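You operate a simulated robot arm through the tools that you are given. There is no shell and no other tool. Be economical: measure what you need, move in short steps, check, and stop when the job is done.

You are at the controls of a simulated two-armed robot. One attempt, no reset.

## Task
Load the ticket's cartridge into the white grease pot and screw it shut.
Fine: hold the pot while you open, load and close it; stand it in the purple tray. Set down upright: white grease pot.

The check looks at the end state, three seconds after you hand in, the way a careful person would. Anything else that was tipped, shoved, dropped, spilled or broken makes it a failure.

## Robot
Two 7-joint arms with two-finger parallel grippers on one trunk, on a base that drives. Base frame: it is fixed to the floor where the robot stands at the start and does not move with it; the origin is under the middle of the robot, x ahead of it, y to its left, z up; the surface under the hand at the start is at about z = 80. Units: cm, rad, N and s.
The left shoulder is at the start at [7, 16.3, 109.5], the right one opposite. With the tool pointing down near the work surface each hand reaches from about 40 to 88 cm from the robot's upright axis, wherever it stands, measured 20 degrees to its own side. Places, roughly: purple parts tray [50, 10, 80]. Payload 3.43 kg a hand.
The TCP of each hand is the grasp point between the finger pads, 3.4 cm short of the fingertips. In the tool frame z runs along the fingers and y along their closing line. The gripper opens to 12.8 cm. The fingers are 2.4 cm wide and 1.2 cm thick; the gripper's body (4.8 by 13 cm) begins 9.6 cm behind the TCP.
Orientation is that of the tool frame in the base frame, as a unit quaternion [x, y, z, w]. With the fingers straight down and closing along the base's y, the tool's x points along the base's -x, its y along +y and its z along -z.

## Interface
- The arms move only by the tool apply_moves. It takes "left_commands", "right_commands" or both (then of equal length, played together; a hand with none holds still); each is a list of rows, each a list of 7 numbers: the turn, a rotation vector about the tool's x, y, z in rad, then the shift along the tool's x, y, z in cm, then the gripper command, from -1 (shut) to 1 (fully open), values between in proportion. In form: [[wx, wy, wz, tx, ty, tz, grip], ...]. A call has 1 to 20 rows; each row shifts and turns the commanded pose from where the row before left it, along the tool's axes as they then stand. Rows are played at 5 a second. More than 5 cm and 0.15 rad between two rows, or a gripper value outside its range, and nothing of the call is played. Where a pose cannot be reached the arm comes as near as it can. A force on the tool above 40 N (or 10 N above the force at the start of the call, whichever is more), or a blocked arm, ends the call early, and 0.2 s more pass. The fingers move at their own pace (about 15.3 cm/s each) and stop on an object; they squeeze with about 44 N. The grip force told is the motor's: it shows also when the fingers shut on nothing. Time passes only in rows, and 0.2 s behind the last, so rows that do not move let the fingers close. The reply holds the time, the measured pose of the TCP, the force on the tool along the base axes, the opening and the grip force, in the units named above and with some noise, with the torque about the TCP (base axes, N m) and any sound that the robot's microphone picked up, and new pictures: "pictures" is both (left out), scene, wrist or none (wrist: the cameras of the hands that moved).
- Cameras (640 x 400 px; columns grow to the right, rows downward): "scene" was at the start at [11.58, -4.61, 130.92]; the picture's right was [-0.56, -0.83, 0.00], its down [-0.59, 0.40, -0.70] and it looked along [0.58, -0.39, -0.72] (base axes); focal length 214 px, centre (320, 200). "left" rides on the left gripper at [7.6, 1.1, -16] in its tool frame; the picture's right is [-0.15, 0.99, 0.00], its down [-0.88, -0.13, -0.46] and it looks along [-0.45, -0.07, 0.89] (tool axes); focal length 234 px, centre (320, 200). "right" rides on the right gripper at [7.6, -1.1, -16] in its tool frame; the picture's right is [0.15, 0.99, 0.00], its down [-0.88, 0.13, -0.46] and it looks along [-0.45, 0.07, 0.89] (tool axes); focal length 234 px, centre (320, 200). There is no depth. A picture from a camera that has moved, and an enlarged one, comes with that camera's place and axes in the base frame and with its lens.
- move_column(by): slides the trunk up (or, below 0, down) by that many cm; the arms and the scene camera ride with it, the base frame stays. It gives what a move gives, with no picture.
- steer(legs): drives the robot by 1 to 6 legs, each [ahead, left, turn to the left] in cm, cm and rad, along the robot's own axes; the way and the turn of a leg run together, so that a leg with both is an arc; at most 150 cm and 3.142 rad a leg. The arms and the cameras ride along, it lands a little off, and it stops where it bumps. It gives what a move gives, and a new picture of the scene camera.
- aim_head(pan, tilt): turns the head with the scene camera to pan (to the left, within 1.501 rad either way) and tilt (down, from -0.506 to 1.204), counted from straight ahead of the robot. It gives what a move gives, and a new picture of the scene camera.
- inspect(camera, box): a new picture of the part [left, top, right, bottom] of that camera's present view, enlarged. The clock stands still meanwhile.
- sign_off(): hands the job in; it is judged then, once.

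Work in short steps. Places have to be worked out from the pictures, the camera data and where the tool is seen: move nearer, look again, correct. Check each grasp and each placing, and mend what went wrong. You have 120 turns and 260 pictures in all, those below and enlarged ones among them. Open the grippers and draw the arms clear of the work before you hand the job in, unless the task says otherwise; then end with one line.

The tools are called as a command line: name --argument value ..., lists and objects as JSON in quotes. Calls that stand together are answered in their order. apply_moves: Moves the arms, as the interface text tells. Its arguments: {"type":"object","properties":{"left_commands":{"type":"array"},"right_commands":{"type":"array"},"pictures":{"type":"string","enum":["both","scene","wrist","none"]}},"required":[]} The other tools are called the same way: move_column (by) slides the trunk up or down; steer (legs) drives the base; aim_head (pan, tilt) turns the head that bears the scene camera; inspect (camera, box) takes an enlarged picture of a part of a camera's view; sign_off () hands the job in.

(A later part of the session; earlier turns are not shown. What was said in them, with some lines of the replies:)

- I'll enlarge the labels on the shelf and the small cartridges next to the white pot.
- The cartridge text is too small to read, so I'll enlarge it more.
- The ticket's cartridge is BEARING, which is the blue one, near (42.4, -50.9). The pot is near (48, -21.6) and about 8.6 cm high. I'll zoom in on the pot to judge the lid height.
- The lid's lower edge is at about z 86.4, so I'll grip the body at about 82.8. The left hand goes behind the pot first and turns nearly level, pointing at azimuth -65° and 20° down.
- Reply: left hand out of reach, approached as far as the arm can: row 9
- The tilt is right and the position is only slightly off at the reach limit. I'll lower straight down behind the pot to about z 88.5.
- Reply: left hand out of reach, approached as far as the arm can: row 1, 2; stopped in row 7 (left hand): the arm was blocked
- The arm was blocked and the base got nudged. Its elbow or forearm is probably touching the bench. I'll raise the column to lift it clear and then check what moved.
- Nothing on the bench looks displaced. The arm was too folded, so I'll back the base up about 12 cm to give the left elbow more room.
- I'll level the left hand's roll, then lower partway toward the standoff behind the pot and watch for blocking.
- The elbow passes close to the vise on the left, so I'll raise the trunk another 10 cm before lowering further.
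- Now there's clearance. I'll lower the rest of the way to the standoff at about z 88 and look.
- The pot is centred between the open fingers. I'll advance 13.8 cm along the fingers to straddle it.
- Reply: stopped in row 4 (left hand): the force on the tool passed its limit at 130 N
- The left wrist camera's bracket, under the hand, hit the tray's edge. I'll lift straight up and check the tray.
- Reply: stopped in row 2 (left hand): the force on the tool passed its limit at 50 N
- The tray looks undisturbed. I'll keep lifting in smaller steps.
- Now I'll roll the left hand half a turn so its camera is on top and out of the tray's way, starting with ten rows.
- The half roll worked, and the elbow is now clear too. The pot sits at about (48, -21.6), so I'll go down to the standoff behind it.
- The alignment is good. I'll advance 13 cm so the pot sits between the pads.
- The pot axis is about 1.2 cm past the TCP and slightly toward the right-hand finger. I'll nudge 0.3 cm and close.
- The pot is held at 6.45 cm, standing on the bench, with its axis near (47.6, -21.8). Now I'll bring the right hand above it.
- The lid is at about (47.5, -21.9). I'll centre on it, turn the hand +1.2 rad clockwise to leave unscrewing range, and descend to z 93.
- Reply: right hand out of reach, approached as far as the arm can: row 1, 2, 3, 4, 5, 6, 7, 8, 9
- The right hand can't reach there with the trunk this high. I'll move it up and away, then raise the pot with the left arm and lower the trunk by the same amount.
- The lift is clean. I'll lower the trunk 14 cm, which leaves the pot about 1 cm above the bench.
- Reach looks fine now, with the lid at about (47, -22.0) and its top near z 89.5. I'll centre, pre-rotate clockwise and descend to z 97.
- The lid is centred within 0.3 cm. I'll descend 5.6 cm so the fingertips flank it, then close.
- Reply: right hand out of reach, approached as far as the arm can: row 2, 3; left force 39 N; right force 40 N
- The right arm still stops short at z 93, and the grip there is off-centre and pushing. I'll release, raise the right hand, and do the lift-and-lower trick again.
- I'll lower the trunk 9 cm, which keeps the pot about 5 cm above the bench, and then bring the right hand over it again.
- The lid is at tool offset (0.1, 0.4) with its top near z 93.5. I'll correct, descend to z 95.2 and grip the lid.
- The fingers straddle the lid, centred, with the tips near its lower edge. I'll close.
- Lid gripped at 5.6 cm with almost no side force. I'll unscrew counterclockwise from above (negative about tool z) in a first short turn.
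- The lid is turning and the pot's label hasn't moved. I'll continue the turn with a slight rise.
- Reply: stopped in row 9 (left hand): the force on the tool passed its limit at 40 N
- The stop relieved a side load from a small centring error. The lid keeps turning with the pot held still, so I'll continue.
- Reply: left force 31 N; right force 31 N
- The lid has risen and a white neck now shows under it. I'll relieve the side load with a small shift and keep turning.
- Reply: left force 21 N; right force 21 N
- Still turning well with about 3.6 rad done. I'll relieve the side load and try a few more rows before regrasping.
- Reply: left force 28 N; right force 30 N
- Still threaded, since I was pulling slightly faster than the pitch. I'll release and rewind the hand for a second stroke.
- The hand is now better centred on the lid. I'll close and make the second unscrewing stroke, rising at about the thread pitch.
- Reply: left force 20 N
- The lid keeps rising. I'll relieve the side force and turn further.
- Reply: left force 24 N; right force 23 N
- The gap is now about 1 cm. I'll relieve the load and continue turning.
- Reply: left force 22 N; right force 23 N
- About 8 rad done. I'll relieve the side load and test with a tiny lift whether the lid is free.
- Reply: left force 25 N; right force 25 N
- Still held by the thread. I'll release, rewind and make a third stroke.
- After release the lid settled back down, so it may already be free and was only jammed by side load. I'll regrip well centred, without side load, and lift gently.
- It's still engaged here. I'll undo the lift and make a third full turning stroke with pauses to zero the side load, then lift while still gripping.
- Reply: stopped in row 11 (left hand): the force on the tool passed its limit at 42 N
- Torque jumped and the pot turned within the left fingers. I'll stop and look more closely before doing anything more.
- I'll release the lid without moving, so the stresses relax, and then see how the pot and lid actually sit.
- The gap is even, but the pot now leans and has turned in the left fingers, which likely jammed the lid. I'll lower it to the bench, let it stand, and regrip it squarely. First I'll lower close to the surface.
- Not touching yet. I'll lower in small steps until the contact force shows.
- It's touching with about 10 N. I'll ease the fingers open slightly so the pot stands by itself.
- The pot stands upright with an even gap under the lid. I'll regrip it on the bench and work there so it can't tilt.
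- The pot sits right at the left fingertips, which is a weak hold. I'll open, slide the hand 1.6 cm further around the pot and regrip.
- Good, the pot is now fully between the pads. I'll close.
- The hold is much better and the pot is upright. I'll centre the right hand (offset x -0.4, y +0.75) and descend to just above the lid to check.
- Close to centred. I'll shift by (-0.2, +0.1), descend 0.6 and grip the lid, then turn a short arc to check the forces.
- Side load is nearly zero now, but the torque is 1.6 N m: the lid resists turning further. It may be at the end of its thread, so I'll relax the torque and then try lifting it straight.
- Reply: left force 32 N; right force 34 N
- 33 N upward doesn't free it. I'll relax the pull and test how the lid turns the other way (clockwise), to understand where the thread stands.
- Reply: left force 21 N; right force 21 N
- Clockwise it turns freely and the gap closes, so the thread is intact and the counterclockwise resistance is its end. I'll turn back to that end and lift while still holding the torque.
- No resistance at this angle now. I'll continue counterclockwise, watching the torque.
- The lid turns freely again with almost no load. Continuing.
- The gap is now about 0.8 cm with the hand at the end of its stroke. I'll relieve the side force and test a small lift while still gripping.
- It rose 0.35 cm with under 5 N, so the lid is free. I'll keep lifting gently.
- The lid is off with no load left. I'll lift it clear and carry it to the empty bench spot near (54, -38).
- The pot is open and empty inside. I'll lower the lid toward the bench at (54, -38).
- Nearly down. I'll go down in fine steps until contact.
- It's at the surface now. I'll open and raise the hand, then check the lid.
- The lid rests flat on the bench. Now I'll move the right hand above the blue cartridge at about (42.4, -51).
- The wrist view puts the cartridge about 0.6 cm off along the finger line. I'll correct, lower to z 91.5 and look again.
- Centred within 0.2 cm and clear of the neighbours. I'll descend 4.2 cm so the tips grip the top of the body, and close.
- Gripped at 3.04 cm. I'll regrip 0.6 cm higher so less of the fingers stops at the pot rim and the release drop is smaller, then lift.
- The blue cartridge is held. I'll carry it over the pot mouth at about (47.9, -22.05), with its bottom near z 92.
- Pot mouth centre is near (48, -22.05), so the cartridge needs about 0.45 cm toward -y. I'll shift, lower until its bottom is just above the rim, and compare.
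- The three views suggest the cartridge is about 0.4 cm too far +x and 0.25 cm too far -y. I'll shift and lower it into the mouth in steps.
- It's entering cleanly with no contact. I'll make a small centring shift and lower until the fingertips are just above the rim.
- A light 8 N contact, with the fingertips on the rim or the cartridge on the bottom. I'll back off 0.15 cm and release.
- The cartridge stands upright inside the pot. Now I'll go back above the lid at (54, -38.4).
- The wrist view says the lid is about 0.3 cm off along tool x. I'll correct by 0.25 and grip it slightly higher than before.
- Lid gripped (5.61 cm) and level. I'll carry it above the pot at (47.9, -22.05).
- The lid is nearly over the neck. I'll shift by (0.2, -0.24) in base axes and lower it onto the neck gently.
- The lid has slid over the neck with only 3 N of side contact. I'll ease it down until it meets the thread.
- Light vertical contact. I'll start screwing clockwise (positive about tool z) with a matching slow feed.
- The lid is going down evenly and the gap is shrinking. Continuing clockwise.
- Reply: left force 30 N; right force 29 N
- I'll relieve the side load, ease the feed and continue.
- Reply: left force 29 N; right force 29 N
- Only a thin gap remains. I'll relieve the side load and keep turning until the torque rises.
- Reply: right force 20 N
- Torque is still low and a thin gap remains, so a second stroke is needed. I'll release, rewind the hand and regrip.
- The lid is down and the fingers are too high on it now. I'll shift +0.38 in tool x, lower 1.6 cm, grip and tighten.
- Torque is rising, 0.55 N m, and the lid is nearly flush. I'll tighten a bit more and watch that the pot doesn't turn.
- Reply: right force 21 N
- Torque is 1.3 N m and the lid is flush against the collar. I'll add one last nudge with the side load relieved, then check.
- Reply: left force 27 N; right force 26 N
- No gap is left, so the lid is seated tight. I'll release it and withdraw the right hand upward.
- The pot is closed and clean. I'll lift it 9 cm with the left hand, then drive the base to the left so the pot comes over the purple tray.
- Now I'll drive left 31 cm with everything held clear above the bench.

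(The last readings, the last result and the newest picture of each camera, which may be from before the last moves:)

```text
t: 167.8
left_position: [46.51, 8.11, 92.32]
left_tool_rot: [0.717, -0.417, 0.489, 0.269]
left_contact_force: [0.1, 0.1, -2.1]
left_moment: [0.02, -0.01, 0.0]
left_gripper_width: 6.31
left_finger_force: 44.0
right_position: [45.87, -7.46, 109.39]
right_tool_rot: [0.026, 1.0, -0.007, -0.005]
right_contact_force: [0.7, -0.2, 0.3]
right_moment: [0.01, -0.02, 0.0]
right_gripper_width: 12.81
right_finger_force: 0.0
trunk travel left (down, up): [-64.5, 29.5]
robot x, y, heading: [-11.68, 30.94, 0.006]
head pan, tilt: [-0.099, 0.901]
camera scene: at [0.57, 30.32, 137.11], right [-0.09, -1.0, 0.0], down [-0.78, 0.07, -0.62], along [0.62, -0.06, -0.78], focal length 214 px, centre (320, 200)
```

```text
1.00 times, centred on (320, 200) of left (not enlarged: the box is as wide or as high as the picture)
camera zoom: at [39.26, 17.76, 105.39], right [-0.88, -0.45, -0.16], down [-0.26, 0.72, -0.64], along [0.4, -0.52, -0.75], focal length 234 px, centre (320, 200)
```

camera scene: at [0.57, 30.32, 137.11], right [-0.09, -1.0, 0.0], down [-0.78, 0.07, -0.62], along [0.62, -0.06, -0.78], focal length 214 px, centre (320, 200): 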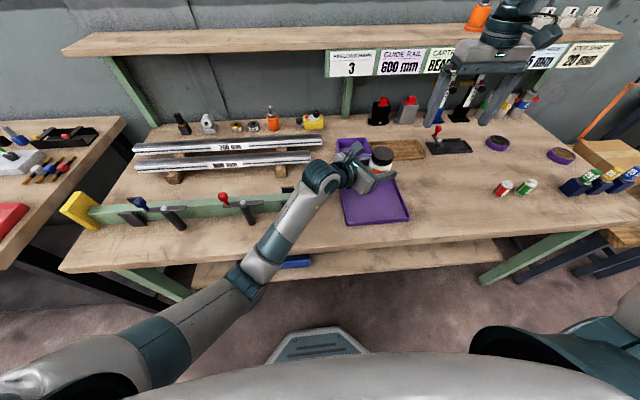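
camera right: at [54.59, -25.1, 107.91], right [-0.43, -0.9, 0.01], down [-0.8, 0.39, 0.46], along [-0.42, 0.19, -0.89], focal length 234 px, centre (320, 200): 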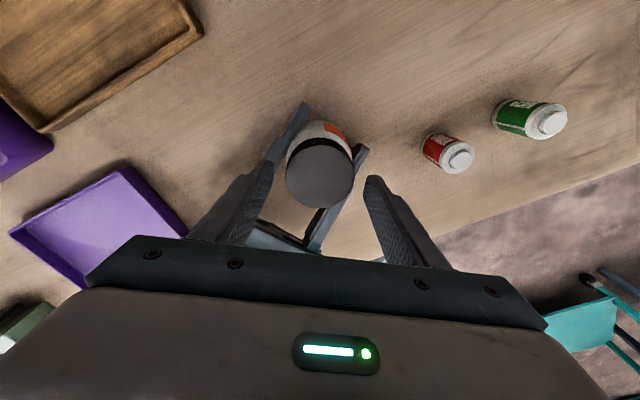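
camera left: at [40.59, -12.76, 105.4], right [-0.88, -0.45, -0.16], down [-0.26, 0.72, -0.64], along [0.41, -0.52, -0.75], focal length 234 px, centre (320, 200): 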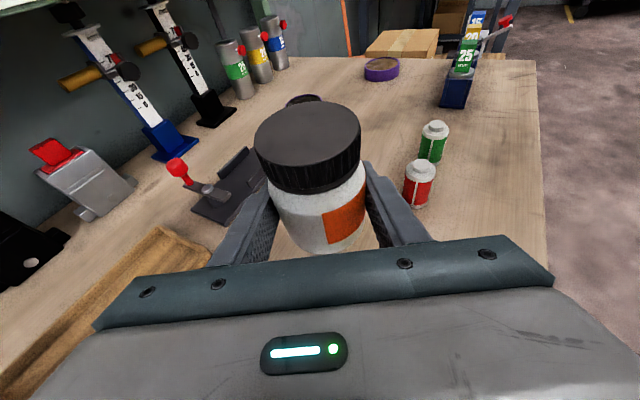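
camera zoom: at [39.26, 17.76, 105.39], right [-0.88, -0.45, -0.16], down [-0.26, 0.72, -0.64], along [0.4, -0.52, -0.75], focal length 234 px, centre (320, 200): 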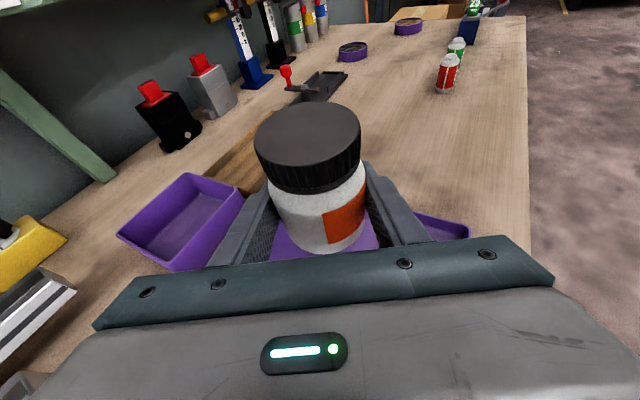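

The pot is over the middle of the purple parts tray, at about (46.4, 8.4). I'll lower it 7.5 cm and check.

apply_moves --left_commands '[[0, 0, 0, -1.86, 0, 0.75, -1], [0, 0, 0, -1.86, 0, 0.75, -1], [0, 0, 0, -1.86, 0, 0.75, -1], [0, 0, 0, -0.93, 0, 0.375, -1], [0, 0, 0, -0.46, 0, 0.19, -1], [0, 0, 0, 0, 0, 0, -1]]' --pictures "wrist"

inspect --camera "scene" --box '[280, 130, 440, 240]'

```text
t: 169.2
left_position: [46.71, 8.22, 84.74]
left_tool_rot: [0.717, -0.417, 0.49, 0.268]
left_contact_force: [-0.4, 0.9, -1.9]
left_moment: [0.0, 0.01, 0.03]
left_gripper_width: 6.3
left_finger_force: 44.1
right_position: [45.86, -7.52, 109.34]
right_tool_rot: [0.026, 1.0, -0.005, -0.005]
right_contact_force: [-0.3, -0.1, -0.2]
right_moment: [0.0, 0.01, 0.03]
right_gripper_width: 12.79
right_finger_force: 0.1
trunk travel left (down, up): [-64.5, 29.5]
robot x, y, heading: [-11.88, 31.02, 0.007]
head pan, tilt: [-0.099, 0.901]
camera left: at [39.44, 17.85, 97.88], right [-0.88, -0.45, -0.16], down [-0.26, 0.72, -0.64], along [0.4, -0.52, -0.75], focal length 234 px, centre (320, 200)
```

left: 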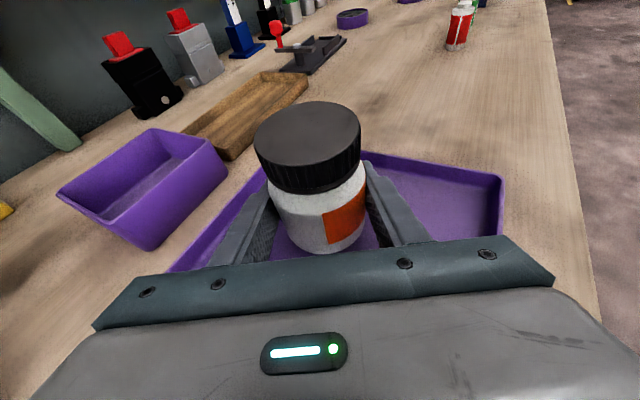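

```text
3.64 times, centred on (360, 185) of scene
camera zoom: at [0.57, 30.3, 137.11], right [-0.09, -1.0, 0.0], down [-0.78, 0.07, -0.62], along [0.62, -0.06, -0.78], focal length 780 px, centre (174, 254)
```

zoom: 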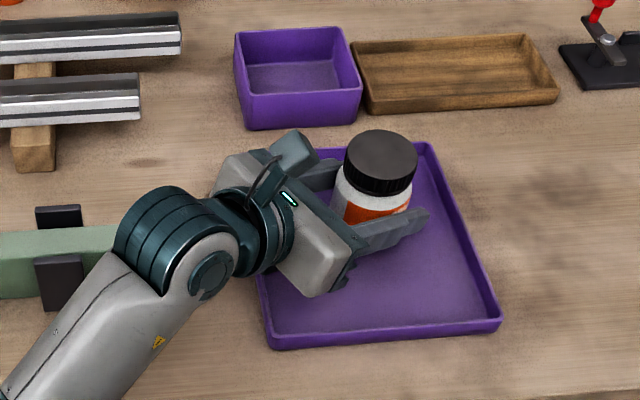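

The pot is inside the tray but close to its far side. I'll move it 3 cm toward the robot, and then lower it in small steps.

apply_moves --left_commands '[[0, 0, 0, -0.25, 1.3, -0.7, -1], [0, 0, 0, -0.25, 1.3, -0.7, -1], [0, 0, 0, -0.46, 0, 0.19, -1], [0, 0, 0, -0.23, 0, 0.094, -1], [0, 0, 0, 0, 0, 0, -1]]' --pictures "none"

inspect --camera "scene" --box '[320, 150, 420, 230]'

```text
t: 170.3
left_position: [43.74, 8.44, 83.97]
left_tool_rot: [0.716, -0.418, 0.49, 0.27]
left_contact_force: [-0.1, -1.0, -1.2]
left_moment: [-0.03, -0.03, -0.03]
left_gripper_width: 6.33
left_finger_force: 43.5
right_position: [45.81, -7.46, 109.36]
right_tool_rot: [0.026, 1.0, -0.006, -0.006]
right_contact_force: [0.2, 0.1, -0.4]
right_moment: [0.02, -0.01, 0.01]
right_gripper_width: 12.78
right_finger_force: 0.1
trunk travel left (down, up): [-64.5, 29.5]
robot x, y, heading: [-12.04, 30.87, 0.013]
head pan, tilt: [-0.099, 0.901]
```

```text
5.00 times, centred on (370, 190) of scene
camera zoom: at [0.57, 30.3, 137.11], right [-0.09, -1.0, 0.0], down [-0.78, 0.07, -0.62], along [0.62, -0.06, -0.78], focal length 1072 px, centre (70, 250)
```

zoom: 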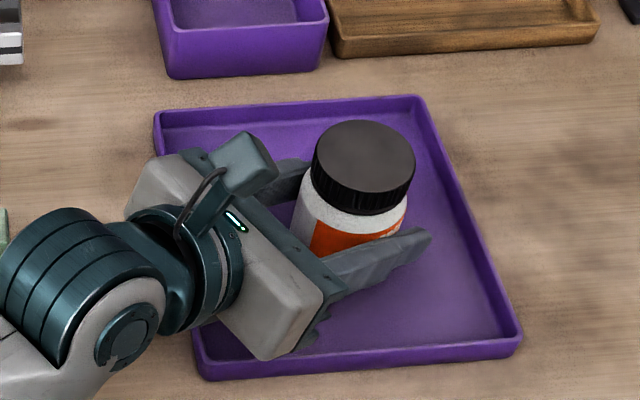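

Well inside the tray. I'll lower in fine steps until contact.

apply_moves --left_commands '[[0, 0, 0, -0.18, 0, 0.075, -1], [0, 0, 0, -0.14, 0, 0.056, -1], [0, 0, 0, 0, 0, 0, -1]]' --pictures "none"

```text
t: 171.2
left_position: [43.61, 8.25, 83.72]
left_tool_rot: [0.716, -0.418, 0.489, 0.27]
left_contact_force: [-0.1, -0.1, -1.9]
left_moment: [-0.05, 0.0, -0.04]
left_gripper_width: 6.3
left_finger_force: 44.0
right_position: [45.79, -7.55, 109.34]
right_tool_rot: [0.027, 1.0, -0.007, -0.005]
right_contact_force: [0.7, -0.5, -0.7]
right_moment: [-0.04, 0.0, -0.02]
right_gripper_width: 12.8
right_finger_force: 0.2
trunk travel left (down, up): [-64.5, 29.5]
robot x, y, heading: [-11.99, 31.33, 0.011]
head pan, tilt: [-0.099, 0.901]
```

apply_moves --left_commands '[[0, 0, 0, -0.1, 0, 0.04, -1], [0, 0, 0, -0.1, 0, 0.04, -1], [0, 0, 0, 0, 0, 0, -1]]' --pictures "none"

```text
t: 171.9
left_position: [43.69, 8.23, 83.69]
left_tool_rot: [0.716, -0.417, 0.491, 0.27]
left_contact_force: [4.2, -0.9, 6.9]
left_moment: [0.1, 0.11, -0.05]
left_gripper_width: 6.32
left_finger_force: 44.5
right_position: [45.82, -7.46, 109.41]
right_tool_rot: [0.026, 1.0, -0.006, -0.005]
right_contact_force: [-0.9, -0.2, -0.2]
right_moment: [0.01, -0.03, -0.01]
right_gripper_width: 12.81
right_finger_force: 0.1
trunk travel left (down, up): [-64.5, 29.5]
robot x, y, heading: [-11.52, 30.84, 0.013]
head pan, tilt: [-0.099, 0.901]
```

It stands on the tray floor with about 7 N. I'll open the fingers gradually and check that the pot stays upright.

apply_moves --left_commands '[[0, 0, 0, 0, 0, 0, 0.03], [0, 0, 0, 0, 0, 0, 0.15], [0, 0, 0, 0, 0, 0, 0.35], [0, 0, 0, 0, 0, 0, 0.35]]' --pictures "wrist"

inspect --camera "scene" --box '[320, 150, 420, 230]'

```text
t: 172.9
left_position: [43.66, 8.21, 83.65]
left_tool_rot: [0.717, -0.417, 0.49, 0.269]
left_contact_force: [0.5, 0.2, 0.2]
left_moment: [0.01, 0.05, 0.0]
left_gripper_width: 8.61
left_finger_force: 0.1
right_position: [45.77, -7.54, 109.33]
right_tool_rot: [0.026, 1.0, -0.006, -0.005]
right_contact_force: [-0.2, 0.6, -0.8]
right_moment: [-0.01, 0.03, -0.01]
right_gripper_width: 12.79
right_finger_force: 0.1
trunk travel left (down, up): [-64.5, 29.5]
robot x, y, heading: [-12.14, 30.91, 0.01]
head pan, tilt: [-0.099, 0.901]
camera left: at [36.43, 17.81, 96.62], right [-0.88, -0.45, -0.16], down [-0.26, 0.72, -0.64], along [0.4, -0.52, -0.75], focal length 234 px, centre (320, 200)
```

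left: 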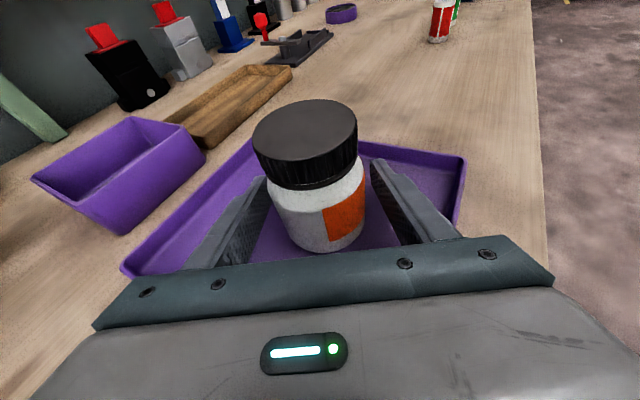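

```text
5.00 times, centred on (370, 190) of scene
camera zoom: at [0.54, 30.31, 137.11], right [-0.09, -1.0, 0.0], down [-0.78, 0.07, -0.62], along [0.62, -0.06, -0.78], focal length 1072 px, centre (70, 250)
```

zoom: 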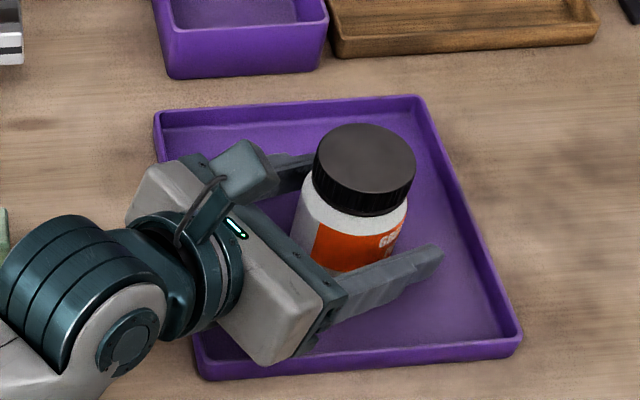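

The pot stands upright in the tray. I'll raise the left hand straight up, fingers either side, well clear.

apply_moves --left_commands '[[0, 0, 0, 0.93, 0, -0.375, 0.35], [0, 0, 0, 1.86, 0, -0.75, 0.35], [0, 0, 0, 1.86, 0, -0.75, 0.35], [0, 0, 0, 2.8, 0, -1.12, 0.4], [0, 0, 0, 3.0, 0, -1.5, 0.6], [0, 0, 0, 3.0, 0, -1.5, 1], [0, 0, 0, 0, 0, 0, 1]]' --pictures "both"

inspect --camera "scene" --box '[300, 130, 440, 240]'

```text
t: 174.6
left_position: [43.04, 8.42, 98.33]
left_tool_rot: [0.716, -0.418, 0.489, 0.27]
left_contact_force: [-0.5, 0.9, 0.0]
left_moment: [-0.01, 0.03, -0.02]
left_gripper_width: 12.81
left_finger_force: 0.1
right_position: [45.84, -7.53, 109.45]
right_tool_rot: [0.025, 1.0, -0.007, -0.005]
right_contact_force: [0.5, -0.2, 0.3]
right_moment: [-0.02, 0.0, 0.03]
right_gripper_width: 12.81
right_finger_force: 0.1
trunk travel left (down, up): [-64.5, 29.5]
robot x, y, heading: [-11.51, 30.63, 0.013]
head pan, tilt: [-0.099, 0.901]
camera scene: at [0.55, 30.32, 137.11], right [-0.09, -1.0, 0.0], down [-0.78, 0.07, -0.62], along [0.62, -0.06, -0.78], focal length 214 px, centre (320, 200)
camera left: at [35.88, 17.92, 111.3], right [-0.88, -0.45, -0.16], down [-0.26, 0.72, -0.64], along [0.4, -0.52, -0.75], focal length 234 px, centre (320, 200)
```

scene: 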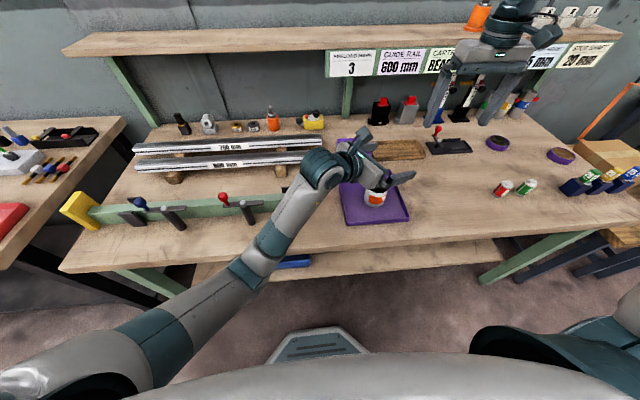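
left: 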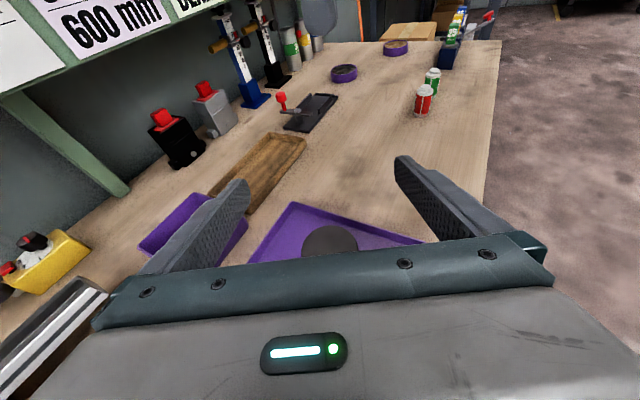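

```text
3.64 times, centred on (370, 185) of scene
camera zoom: at [0.55, 30.32, 137.11], right [-0.09, -1.0, 0.0], down [-0.78, 0.07, -0.62], along [0.62, -0.06, -0.78], focal length 780 px, centre (138, 254)
```

zoom: 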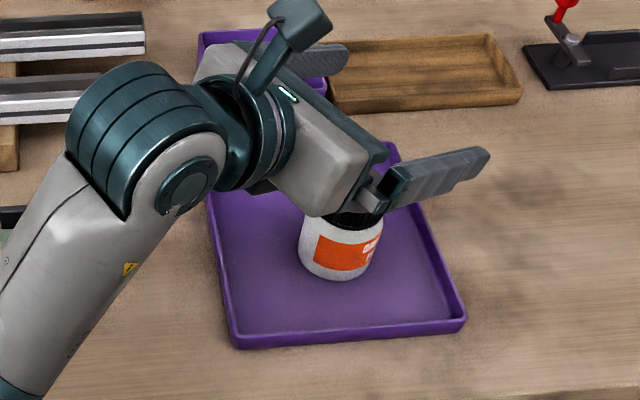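

The pot is left standing, with the lid on. I'll drive straight back to draw both arms clear, and take a last look.

steer --legs '[[-25, 0, 0]]'

inspect --camera "scene" --box '[310, 120, 430, 210]'

inspect --camera "left" --box '[160, 0, 480, 250]'

```text
t: 176.4
left_position: [18.24, 8.06, 98.2]
left_tool_rot: [0.716, -0.418, 0.49, 0.27]
left_contact_force: [0.4, -0.2, 0.0]
left_moment: [-0.02, 0.01, 0.0]
left_gripper_width: 12.82
left_finger_force: 0.1
right_position: [20.85, -7.92, 109.51]
right_tool_rot: [0.028, 1.0, -0.006, -0.005]
right_contact_force: [-0.1, -0.8, 0.6]
right_moment: [0.02, 0.01, -0.01]
right_gripper_width: 12.8
right_finger_force: 0.0
trunk travel left (down, up): [-64.5, 29.5]
robot x, y, heading: [-36.82, 31.14, 0.007]
head pan, tilt: [-0.099, 0.901]
camera scene: at [-24.35, 30.1, 137.11], right [-0.09, -1.0, 0.0], down [-0.78, 0.07, -0.62], along [0.62, -0.06, -0.78], focal length 214 px, centre (320, 200)
```

scene: 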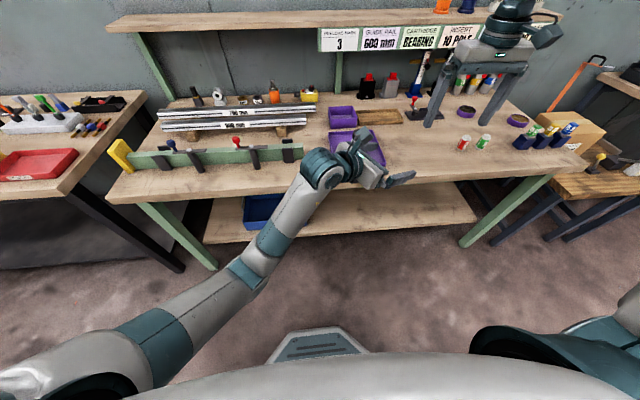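

```text
4.44 times, centred on (370, 165) of scene
camera zoom: at [-24.35, 30.1, 137.11], right [-0.09, -1.0, 0.0], down [-0.78, 0.07, -0.62], along [0.62, -0.06, -0.78], focal length 953 px, centre (98, 356)
```

zoom: 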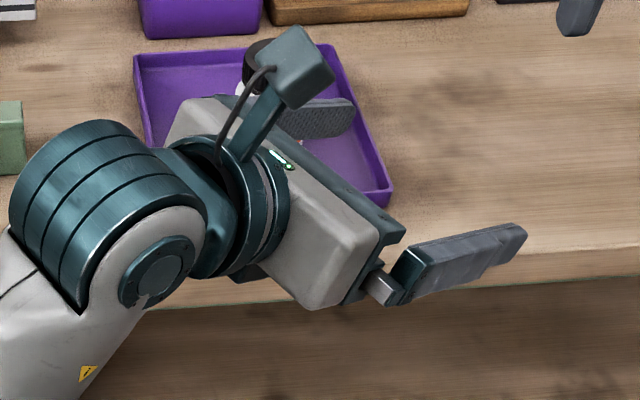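

```text
1.60 times, centred on (320, 125) of left
camera zoom: at [10.98, 17.63, 111.28], right [-0.88, -0.45, -0.16], down [-0.25, 0.72, -0.64], along [0.4, -0.52, -0.75], focal length 375 px, centre (320, 320)
```

zoom: 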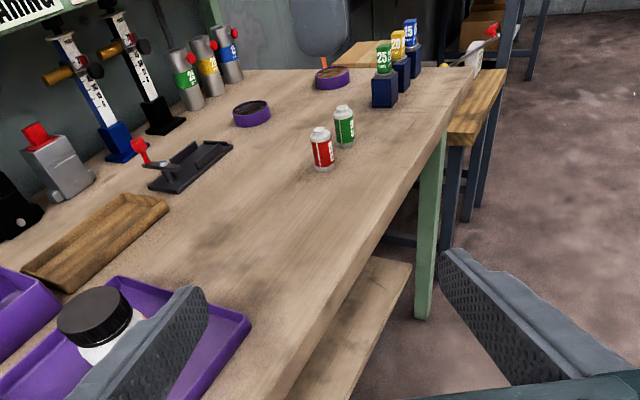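

The pot stands upright and closed in the purple tray. Everything else is upright in its place, and both hands are open and clear of the bench. Handing in.

sign_off

```text
The job is handed in.
```

The blue BEARING cartridge is inside the white grease pot. The lid is screwed shut, and the pot stands upright in the large purple parts tray with both hands open and clear.
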